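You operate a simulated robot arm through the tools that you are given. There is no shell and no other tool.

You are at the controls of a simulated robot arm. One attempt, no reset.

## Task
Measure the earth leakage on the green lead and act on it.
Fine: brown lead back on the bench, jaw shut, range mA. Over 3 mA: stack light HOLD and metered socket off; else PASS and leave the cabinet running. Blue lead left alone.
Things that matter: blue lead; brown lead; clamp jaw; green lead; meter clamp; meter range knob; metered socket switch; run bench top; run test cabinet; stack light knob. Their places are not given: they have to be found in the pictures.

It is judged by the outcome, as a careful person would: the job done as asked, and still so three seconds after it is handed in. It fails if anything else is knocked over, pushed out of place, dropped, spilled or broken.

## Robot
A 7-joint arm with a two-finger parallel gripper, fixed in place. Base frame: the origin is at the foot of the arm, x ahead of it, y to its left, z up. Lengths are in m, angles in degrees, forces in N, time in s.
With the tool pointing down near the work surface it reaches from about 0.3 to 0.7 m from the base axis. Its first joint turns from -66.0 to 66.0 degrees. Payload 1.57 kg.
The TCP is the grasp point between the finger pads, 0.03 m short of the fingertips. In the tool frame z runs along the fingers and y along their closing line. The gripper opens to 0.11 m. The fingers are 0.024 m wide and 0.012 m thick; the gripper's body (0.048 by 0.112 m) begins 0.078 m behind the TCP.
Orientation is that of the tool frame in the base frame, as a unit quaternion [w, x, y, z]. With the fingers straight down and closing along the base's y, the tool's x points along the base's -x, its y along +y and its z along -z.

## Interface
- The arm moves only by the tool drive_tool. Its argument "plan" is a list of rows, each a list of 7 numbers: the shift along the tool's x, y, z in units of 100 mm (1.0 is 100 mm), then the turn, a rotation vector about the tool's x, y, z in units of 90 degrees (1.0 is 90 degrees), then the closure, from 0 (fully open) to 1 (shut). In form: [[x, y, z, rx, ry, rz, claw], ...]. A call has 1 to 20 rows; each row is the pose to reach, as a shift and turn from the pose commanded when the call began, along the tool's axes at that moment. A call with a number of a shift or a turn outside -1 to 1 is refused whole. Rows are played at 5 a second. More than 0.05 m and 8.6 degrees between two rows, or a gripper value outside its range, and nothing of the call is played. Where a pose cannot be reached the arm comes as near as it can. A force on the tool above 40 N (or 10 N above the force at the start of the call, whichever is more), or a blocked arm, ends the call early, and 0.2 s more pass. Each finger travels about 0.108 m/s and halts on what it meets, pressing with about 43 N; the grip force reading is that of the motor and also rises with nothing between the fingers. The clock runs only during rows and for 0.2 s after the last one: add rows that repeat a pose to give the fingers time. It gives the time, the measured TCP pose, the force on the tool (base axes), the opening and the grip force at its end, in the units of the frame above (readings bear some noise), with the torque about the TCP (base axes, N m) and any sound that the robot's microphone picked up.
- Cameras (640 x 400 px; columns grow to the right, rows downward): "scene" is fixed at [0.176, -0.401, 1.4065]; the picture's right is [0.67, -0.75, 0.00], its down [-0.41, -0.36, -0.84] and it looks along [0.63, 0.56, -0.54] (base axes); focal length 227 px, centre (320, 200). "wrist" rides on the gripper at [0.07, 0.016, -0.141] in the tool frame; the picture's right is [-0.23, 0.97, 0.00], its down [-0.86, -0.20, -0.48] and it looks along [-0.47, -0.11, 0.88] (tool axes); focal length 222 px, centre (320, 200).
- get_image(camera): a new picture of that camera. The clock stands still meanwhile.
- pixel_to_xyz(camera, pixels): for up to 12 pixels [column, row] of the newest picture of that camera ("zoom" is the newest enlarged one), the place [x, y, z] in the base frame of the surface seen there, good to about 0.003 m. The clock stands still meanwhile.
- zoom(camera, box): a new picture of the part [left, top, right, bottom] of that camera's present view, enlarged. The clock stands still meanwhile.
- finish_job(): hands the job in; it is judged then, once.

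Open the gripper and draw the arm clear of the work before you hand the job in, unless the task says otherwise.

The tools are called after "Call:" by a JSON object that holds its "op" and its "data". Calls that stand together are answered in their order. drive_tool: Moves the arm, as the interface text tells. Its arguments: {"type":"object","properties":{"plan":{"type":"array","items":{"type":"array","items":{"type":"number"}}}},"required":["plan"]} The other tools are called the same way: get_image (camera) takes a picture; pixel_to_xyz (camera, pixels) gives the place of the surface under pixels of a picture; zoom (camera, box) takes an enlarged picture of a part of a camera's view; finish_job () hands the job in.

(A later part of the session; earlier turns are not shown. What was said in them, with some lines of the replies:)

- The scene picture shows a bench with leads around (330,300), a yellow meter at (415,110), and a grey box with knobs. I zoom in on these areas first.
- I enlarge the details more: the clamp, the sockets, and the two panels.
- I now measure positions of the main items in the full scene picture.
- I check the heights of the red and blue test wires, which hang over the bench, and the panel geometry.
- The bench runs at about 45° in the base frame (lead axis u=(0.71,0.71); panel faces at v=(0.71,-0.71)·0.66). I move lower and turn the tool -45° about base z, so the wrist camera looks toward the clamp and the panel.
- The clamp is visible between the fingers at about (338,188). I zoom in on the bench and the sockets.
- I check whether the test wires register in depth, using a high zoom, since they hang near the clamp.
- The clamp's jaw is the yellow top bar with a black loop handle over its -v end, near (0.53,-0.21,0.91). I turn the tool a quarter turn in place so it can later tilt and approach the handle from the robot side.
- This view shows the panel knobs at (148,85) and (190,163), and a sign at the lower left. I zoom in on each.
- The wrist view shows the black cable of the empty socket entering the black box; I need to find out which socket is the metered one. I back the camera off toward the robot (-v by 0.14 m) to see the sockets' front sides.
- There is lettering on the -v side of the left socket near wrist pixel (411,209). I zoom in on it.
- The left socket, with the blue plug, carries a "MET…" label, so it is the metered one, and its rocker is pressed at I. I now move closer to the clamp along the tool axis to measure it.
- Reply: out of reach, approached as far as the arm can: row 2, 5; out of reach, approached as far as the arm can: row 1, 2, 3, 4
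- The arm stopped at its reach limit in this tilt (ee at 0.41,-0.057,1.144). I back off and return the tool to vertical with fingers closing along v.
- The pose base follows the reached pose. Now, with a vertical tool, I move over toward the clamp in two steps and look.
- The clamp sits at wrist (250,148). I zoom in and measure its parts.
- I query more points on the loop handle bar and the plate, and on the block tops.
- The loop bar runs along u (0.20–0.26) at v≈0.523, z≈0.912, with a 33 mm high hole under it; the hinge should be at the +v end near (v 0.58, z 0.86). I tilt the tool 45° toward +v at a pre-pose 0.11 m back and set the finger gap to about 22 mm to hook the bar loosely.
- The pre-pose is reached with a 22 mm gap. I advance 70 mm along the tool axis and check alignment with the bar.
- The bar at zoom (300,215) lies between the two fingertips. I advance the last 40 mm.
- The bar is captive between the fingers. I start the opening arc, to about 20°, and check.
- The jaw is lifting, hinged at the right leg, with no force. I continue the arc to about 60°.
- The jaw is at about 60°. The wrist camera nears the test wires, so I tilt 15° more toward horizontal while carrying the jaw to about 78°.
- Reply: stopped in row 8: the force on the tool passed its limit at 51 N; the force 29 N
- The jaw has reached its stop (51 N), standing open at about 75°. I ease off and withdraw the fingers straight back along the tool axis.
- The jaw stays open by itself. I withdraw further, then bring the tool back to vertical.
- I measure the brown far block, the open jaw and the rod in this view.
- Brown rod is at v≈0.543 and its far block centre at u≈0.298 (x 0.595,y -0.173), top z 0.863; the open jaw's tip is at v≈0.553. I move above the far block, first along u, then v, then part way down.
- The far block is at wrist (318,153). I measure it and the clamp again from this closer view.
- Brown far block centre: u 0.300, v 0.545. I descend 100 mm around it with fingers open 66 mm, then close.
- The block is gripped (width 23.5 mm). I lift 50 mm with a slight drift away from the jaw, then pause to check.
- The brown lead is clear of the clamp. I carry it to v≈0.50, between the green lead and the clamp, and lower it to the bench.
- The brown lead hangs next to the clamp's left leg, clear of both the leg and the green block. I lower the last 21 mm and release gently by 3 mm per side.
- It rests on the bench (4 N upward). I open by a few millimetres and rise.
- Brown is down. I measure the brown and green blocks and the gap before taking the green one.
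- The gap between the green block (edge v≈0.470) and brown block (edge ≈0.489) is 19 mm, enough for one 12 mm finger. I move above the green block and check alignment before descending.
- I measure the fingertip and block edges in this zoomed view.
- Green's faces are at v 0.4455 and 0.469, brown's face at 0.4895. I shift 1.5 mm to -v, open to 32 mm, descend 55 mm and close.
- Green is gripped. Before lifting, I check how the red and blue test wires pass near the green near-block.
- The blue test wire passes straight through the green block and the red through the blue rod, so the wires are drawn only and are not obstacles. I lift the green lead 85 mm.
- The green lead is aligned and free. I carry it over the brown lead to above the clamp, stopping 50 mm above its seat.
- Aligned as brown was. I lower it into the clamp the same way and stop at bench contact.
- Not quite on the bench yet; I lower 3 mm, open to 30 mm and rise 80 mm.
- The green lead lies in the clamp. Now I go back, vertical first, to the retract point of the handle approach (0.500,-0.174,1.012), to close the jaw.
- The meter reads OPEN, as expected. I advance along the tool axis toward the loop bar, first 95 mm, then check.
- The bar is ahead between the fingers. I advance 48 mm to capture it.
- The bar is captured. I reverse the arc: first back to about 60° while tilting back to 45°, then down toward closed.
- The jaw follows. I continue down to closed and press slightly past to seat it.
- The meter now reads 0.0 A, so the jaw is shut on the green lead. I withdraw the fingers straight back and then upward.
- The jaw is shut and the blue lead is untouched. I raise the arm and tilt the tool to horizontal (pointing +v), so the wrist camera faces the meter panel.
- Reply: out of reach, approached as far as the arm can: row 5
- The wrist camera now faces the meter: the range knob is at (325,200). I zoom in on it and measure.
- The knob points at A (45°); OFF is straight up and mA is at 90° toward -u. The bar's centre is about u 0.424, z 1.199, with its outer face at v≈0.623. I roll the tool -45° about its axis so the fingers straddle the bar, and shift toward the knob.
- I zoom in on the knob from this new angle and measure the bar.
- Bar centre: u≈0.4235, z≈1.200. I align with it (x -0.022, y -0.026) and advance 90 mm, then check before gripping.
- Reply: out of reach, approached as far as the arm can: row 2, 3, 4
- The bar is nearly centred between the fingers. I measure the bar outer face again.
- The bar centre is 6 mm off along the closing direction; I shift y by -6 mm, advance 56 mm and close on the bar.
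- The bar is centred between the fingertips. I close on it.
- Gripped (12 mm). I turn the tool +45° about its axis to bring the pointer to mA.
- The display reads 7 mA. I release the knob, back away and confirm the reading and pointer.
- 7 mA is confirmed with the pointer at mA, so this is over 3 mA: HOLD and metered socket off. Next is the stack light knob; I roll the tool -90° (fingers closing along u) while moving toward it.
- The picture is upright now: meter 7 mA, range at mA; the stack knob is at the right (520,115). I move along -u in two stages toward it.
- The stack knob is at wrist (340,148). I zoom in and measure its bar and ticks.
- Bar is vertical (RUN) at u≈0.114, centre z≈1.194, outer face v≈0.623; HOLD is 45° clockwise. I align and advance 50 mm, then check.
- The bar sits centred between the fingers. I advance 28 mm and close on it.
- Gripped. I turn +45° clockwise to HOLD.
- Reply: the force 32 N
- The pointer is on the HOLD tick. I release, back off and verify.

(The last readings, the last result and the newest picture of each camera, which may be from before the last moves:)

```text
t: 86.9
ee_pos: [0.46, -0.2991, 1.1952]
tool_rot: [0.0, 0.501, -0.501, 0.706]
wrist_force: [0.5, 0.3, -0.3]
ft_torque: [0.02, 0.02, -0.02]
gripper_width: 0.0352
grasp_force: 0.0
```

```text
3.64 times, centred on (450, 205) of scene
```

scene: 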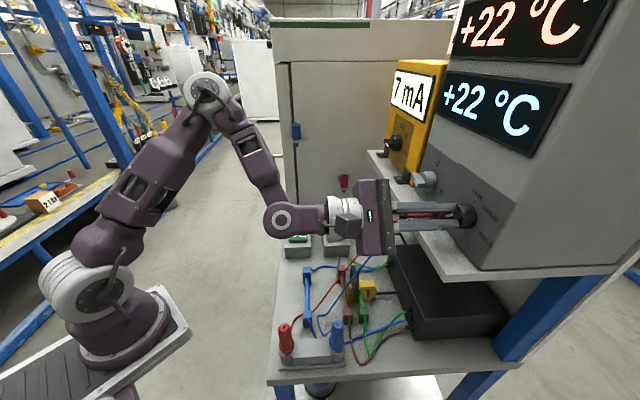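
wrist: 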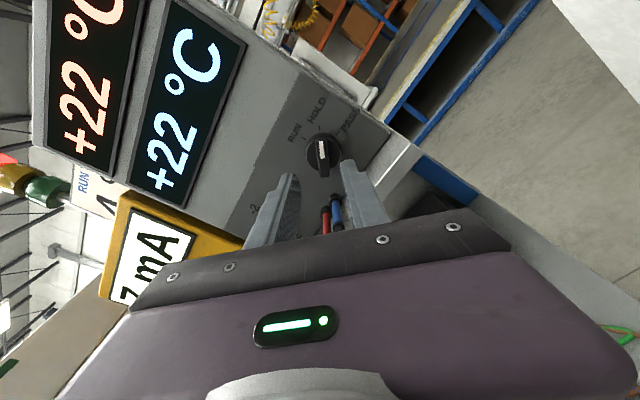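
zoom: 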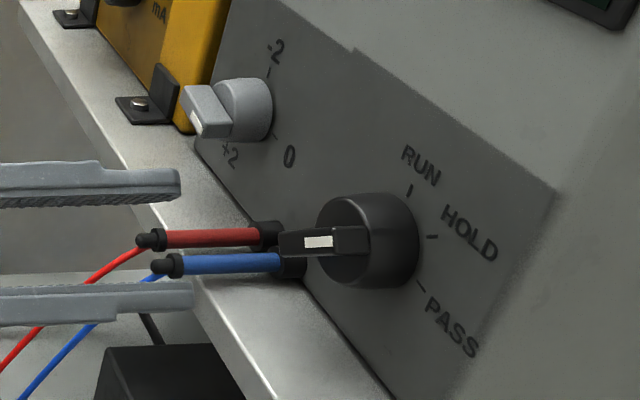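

HOLD is set and the stack light changed. Now I head for the metered socket: roll back, move along +u, then bring the tool to vertical.

Call:
{"op": "drive_tool", "data": {"plan": [[-0.08, -0.08, -0.02, 0, 0, 0.05, 0.7], [-0.17, -0.17, -0.04, 0, 0, 0.1, 0.75], [-0.25, -0.25, -0.06, 0, 0, 0.15, 0.8], [-0.34, -0.34, -0.06, 0, 0, 0.2, 0.85], [-0.42, -0.42, -0.06, 0, 0, 0.25, 0.9], [-0.51, -0.51, -0.06, 0, 0, 0.3, 0.95], [-0.59, -0.59, -0.06, 0, 0, 0.35, 1.0], [-0.68, -0.68, -0.06, 0, 0, 0.4, 1.0], [-0.76, -0.76, -0.06, 0, 0, 0.45, 1.0], [-0.85, -0.85, -0.06, 0, 0, 0.5, 1.0]]}}

Call:
{"op": "drive_tool", "data": {"plan": [[-0.08, -0.05, -0.05, -0.083, 0, 0, 1], [-0.16, -0.1, -0.12, -0.167, 0, 0, 1], [-0.25, -0.15, -0.2, -0.25, 0, 0, 1], [-0.33, -0.2, -0.3, -0.333, 0, 0, 1], [-0.41, -0.2, -0.4, -0.417, 0, 0, 1], [-0.5, -0.2, -0.5, -0.5, 0, 0, 1], [-0.58, -0.2, -0.6, -0.583, 0, 0, 1], [-0.66, -0.2, -0.7, -0.667, 0, 0, 1], [-0.75, -0.2, -0.8, -0.75, 0, 0, 1], [-0.83, -0.2, -0.9, -0.833, 0, 0, 1], [-0.91, -0.2, -0.95, -0.917, 0, 0, 1], [-1.0, -0.2, -1.0, -1.0, 0, 0, 1]]}}

Call:
{"op": "get_image", "data": {"camera": "wrist"}}

Call:
{"op": "get_image", "data": {"camera": "scene"}}

```text
t: 89.1
ee_pos: [0.5405, -0.2095, 1.1952]
tool_rot: [0.27, -0.269, 0.655, -0.652]
wrist_force: [-0.2, 0.0, 0.0]
ft_torque: [-0.02, -0.02, 0.0]
gripper_width: 0.0002
grasp_force: 21.1
```

```text
t: 91.7
ee_pos: [0.5396, -0.0676, 1.2154]
tool_rot: [-0.001, -0.382, 0.924, 0.003]
wrist_force: [-0.4, 0.0, 0.1]
ft_torque: [0.02, 0.01, -0.01]
gripper_width: 0.0
grasp_force: 21.4
```

```text
taken
```

wrist: 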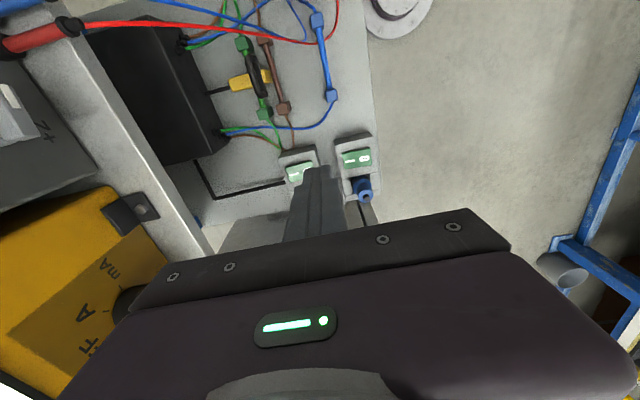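

```text
taken
```

scene: 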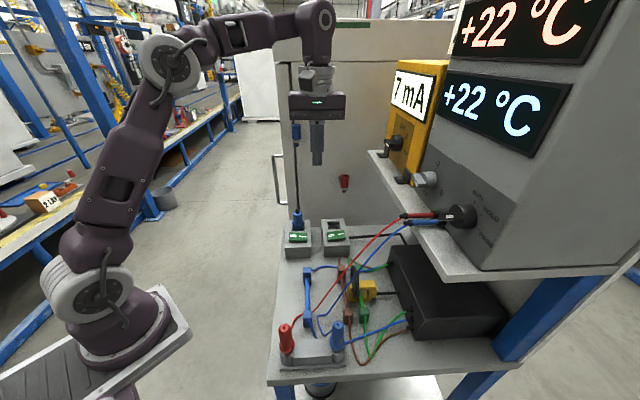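

The metered socket with the blue plug is at wrist (357,160). I zoom in and measure its rocker.

Call:
{"op": "zoom", "data": {"camera": "wrist", "box": [320, 120, 400, 210]}}

Call:
{"op": "pixel_to_xyz", "data": {"camera": "zoom", "pixels": [[230, 180], [260, 170], [290, 165], [345, 160], [360, 155], [300, 190], [220, 100], [350, 330], [310, 300], [360, 180], [240, 200]]}}

Call:
{"op": "zoom", "data": {"camera": "scene", "box": [275, 200, 355, 260]}}

Call:
{"op": "pixel_to_xyz", "data": {"camera": "zoom", "pixels": [[110, 245], [150, 240], [200, 250], [250, 250], [130, 285], [230, 290], [180, 100], [90, 330], [270, 325]]}}

```text
4.44 times, centred on (360, 165) of wrist
```

zoom: 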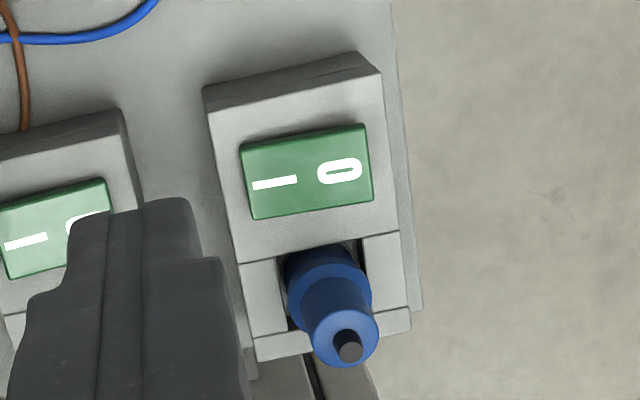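

```text
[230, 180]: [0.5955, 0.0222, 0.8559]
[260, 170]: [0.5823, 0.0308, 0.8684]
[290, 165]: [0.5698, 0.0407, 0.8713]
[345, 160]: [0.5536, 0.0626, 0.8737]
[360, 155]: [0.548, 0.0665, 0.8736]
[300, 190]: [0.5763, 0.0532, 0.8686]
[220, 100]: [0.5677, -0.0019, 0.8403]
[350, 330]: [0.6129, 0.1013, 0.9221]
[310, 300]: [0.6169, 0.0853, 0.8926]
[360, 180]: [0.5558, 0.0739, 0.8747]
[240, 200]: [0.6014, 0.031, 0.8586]
```

```text
6.67 times, centred on (315, 230) of scene
```

zoom: 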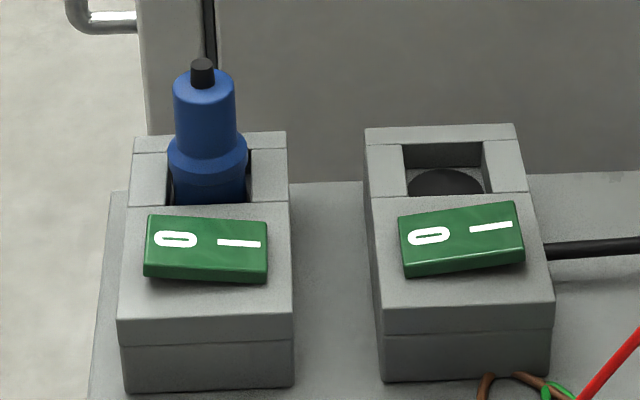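

```text
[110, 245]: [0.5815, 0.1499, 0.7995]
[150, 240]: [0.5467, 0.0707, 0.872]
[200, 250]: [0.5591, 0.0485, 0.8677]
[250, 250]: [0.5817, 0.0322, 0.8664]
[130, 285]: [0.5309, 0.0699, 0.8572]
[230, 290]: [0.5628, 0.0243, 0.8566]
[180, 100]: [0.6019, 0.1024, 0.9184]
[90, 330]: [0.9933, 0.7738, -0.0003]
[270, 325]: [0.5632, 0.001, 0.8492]
```

The rocker's 0 side is at u≈0.435, v≈0.344, z≈0.874 (raised); its I side is pressed. I move above the 0 side with closed fingers and descend to 5 cm above.

Call:
{"op": "drive_tool", "data": {"plan": [[-0.17, 0.14, 0.1, 0, 0, 0, 1], [-0.33, 0.28, 0.2, 0, 0, 0, 1], [-0.5, 0.43, 0.3, 0, 0, 0, 1], [-0.67, 0.57, 0.45, 0, 0, 0, 1], [-0.83, 0.71, 0.6, 0, 0, 0, 1], [-1.0, 0.853, 0.75, 0, 0, 0, 1], [-1.0, 0.853, 1.0, 0, 0, 0, 1]]}}

Call:
{"op": "drive_tool", "data": {"plan": [[0, 0, 0.25, 0, 0, 0, 1], [0, 0, 0.5, 0, 0, 0, 1], [0, 0, 0.75, 0, 0, 0, 1], [0, 0, 1.0, 0, 0, 0, 1], [0, 0, 1.0, 0, 0, 0, 1]]}}

Call:
{"op": "drive_tool", "data": {"plan": [[0, 0, 0.25, 0, 0, 0, 1], [0, 0, 0.5, 0, 0, 0, 1], [0, 0, 0.6, 0, 0, 0, 1]]}}

Call:
{"op": "get_image", "data": {"camera": "wrist"}}

Call:
{"op": "zoom", "data": {"camera": "scene", "box": [265, 180, 365, 260]}}

```text
t: 93.3
ee_pos: [0.5503, 0.064, 1.1148]
tool_rot: [-0.001, -0.382, 0.924, 0.002]
wrist_force: [0.5, 0.6, -0.7]
ft_torque: [0.01, 0.0, -0.01]
gripper_width: 0.0
grasp_force: 21.4
```

```text
t: 94.5
ee_pos: [0.548, 0.0634, 1.0144]
tool_rot: [-0.001, -0.382, 0.924, 0.001]
wrist_force: [-0.5, 0.9, -0.3]
ft_torque: [-0.01, -0.02, 0.01]
gripper_width: 0.0
grasp_force: 21.2
```

```text
t: 95.3
ee_pos: [0.5482, 0.064, 0.9554]
tool_rot: [-0.001, -0.382, 0.924, 0.002]
wrist_force: [0.0, -0.3, 0.7]
ft_torque: [-0.01, 0.02, 0.02]
gripper_width: 0.0
grasp_force: 21.2
```

```text
taken
```

wrist: 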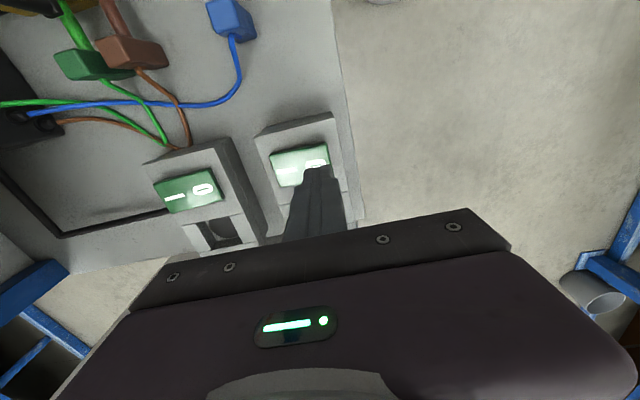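

```text
5.00 times, centred on (315, 220) of scene
```

zoom: 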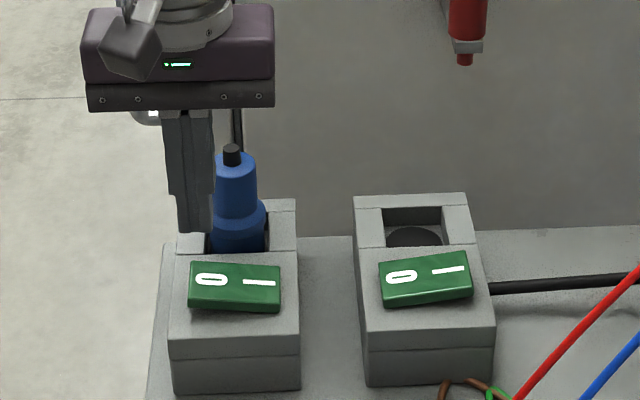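

The fingertips are above the 0 side. I descend to the rocker and press slowly.

Call:
{"op": "drive_tool", "data": {"plan": [[0, -0.01, 0.2, 0, 0, 0, 1], [0, -0.01, 0.4, 0, 0, 0, 1], [0, -0.01, 0.5, 0, 0, 0, 1], [0, -0.01, 0.54, 0, 0, 0, 1], [0, -0.01, 0.58, 0, 0, 0, 1], [0, -0.01, 0.62, 0, 0, 0, 1], [0, -0.01, 0.65, 0, 0, 0, 1]]}}

Call:
{"op": "zoom", "data": {"camera": "scene", "box": [265, 180, 365, 260]}}

Call:
{"op": "get_image", "data": {"camera": "scene"}}

```text
t: 96.6
ee_pos: [0.549, 0.0617, 0.898]
tool_rot: [0.0, -0.382, 0.924, 0.001]
wrist_force: [-8.1, -1.2, 16.7]
ft_torque: [-0.11, 0.14, -0.06]
gripper_width: 0.0
grasp_force: 21.1
stopped in row 6: the force on the tool passed its limit at 52 N (the readings are from after the stop); the commanded pose is now the measured one
```

```text
5.00 times, centred on (315, 220) of scene
```

zoom: 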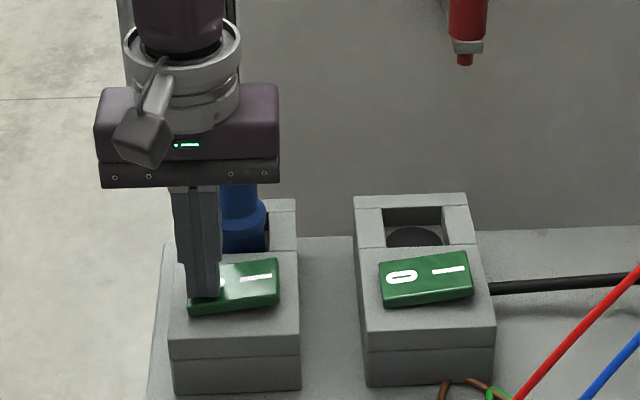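

```text
taken
```

scene: 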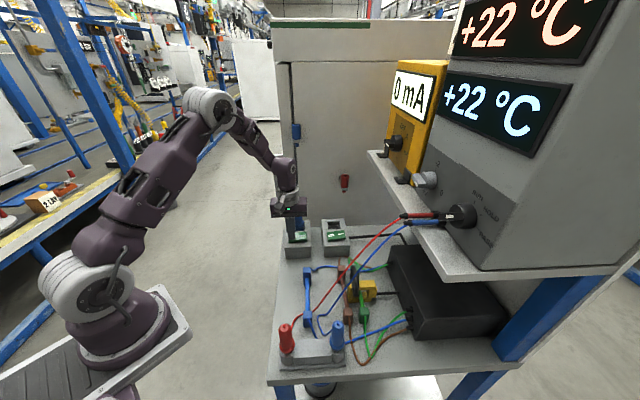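

The rocker flipped to 0 and the meter dropped to 0 mA, so the metered socket is off. I rise straight up, open the gripper and retreat.

Call:
{"op": "drive_tool", "data": {"plan": [[0, 0, -0.1, 0, 0, 0, 1], [0, 0, -0.3, 0, 0, 0, 1], [0, 0, -0.5, 0, 0, 0, 1], [0, 0, -0.75, 0, 0, 0, 1], [0, 0, -1.0, 0, 0, 0, 1]]}}

Call:
{"op": "drive_tool", "data": {"plan": [[0.1, 0, -0.25, 0, 0, 0, 0.8], [0.2, 0, -0.5, 0, 0, 0, 0.6], [0.3, 0.1, -0.75, 0, 0, 0, 0.4], [0.4, 0.3, -1.0, 0, 0, 0, 0.2], [0.5, 0.6, -1.0, 0, 0, 0, 0], [0.6, 0.8, -1.0, 0, 0, 0, 0], [0.7, 1.0, -1.0, 0, 0, 0, 0], [0.7, 1.0, -1.0, 0, 0, 0, 0]]}}

Call:
{"op": "get_image", "data": {"camera": "scene"}}

Call:
{"op": "zoom", "data": {"camera": "scene", "box": [265, 200, 365, 260]}}

Call:
{"op": "zoom", "data": {"camera": "scene", "box": [280, 240, 420, 340]}}

Call:
{"op": "zoom", "data": {"camera": "scene", "box": [370, 50, 520, 250]}}

Call:
{"op": "get_image", "data": {"camera": "wrist"}}

```text
t: 97.8
ee_pos: [0.5478, 0.0615, 0.9968]
tool_rot: [0.0, -0.382, 0.924, 0.0]
wrist_force: [0.7, 0.0, -0.3]
ft_torque: [0.0, 0.01, -0.01]
gripper_width: 0.0
grasp_force: 21.2
```

```text
t: 99.6
ee_pos: [0.4294, 0.0834, 1.0977]
tool_rot: [-0.001, -0.382, 0.924, 0.001]
wrist_force: [-0.4, 0.5, 0.3]
ft_torque: [-0.01, -0.02, -0.02]
gripper_width: 0.1103
grasp_force: 0.0
```

```text
taken
```

scene: 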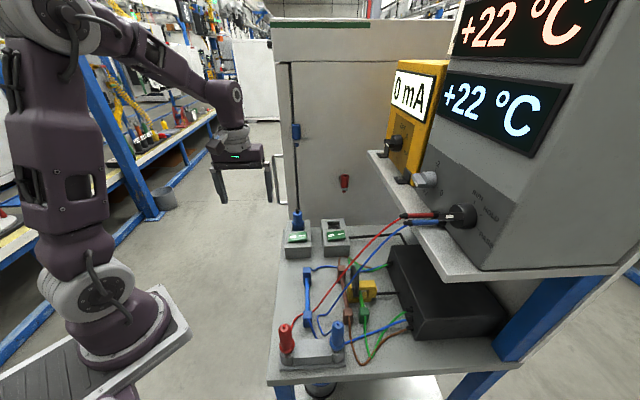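

```text
6.40 times, centred on (315, 230) of scene
```

zoom: 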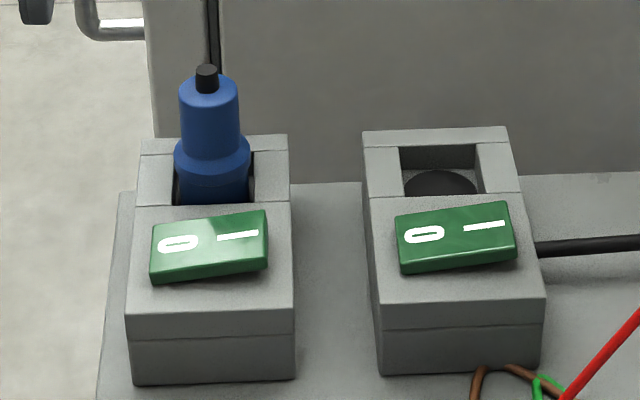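

```text
4.00 times, centred on (350, 290) of scene
```

zoom: 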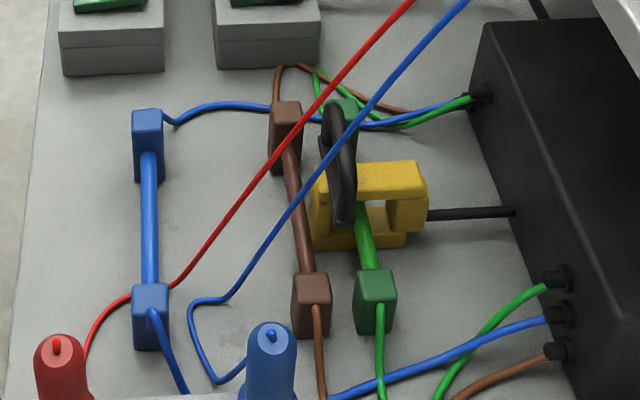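

```text
2.00 times, centred on (445, 150) of scene
```

zoom: 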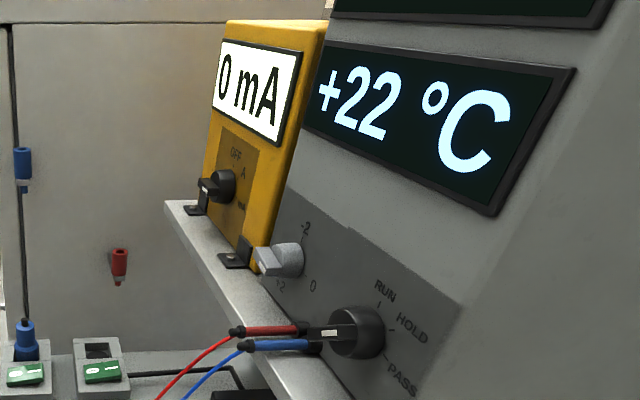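

```text
taken
```

wrist: 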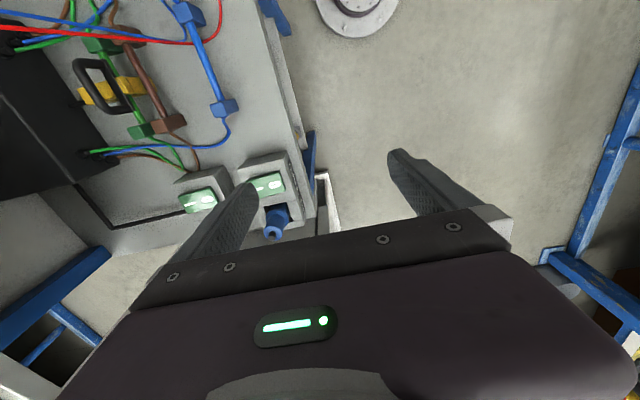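

Everything checks out in the pictures. Brown is flat on the bench, the jaw is shut around green, and the range is at mA. The stack light is at HOLD, the metered socket is at 0 (the meter fell from 7 to 0 mA when it was pressed), and blue is untouched. The gripper is open and clear, so I hand in the job.

Call:
{"op": "finish_job", "data": {}}

```text
The job is handed in.
```

The green lead's earth leakage read 7 mA, over the 3 mA limit. I set the stack light to HOLD and switched the metered socket off. The meter dropped to 0 mA as soon as the switch went over, which confirms it was the right socket.

- **Brown lead:** out of the clamp and flat on the bench, between the blue lead and the clamp.
- **Green lead:** left in the clamp with the jaw shut around it.
- **Meter range:** on mA.
- **Blue lead:** not touched.

The arm hit its force limit twice, at about 51 N when the jaw reached its open stop and about 52 N when I pressed the socket switch. Nothing looked out of place in the last pictures. The gripper was open and clear of the bench when I handed the job in; I don't have the judge's verdict.
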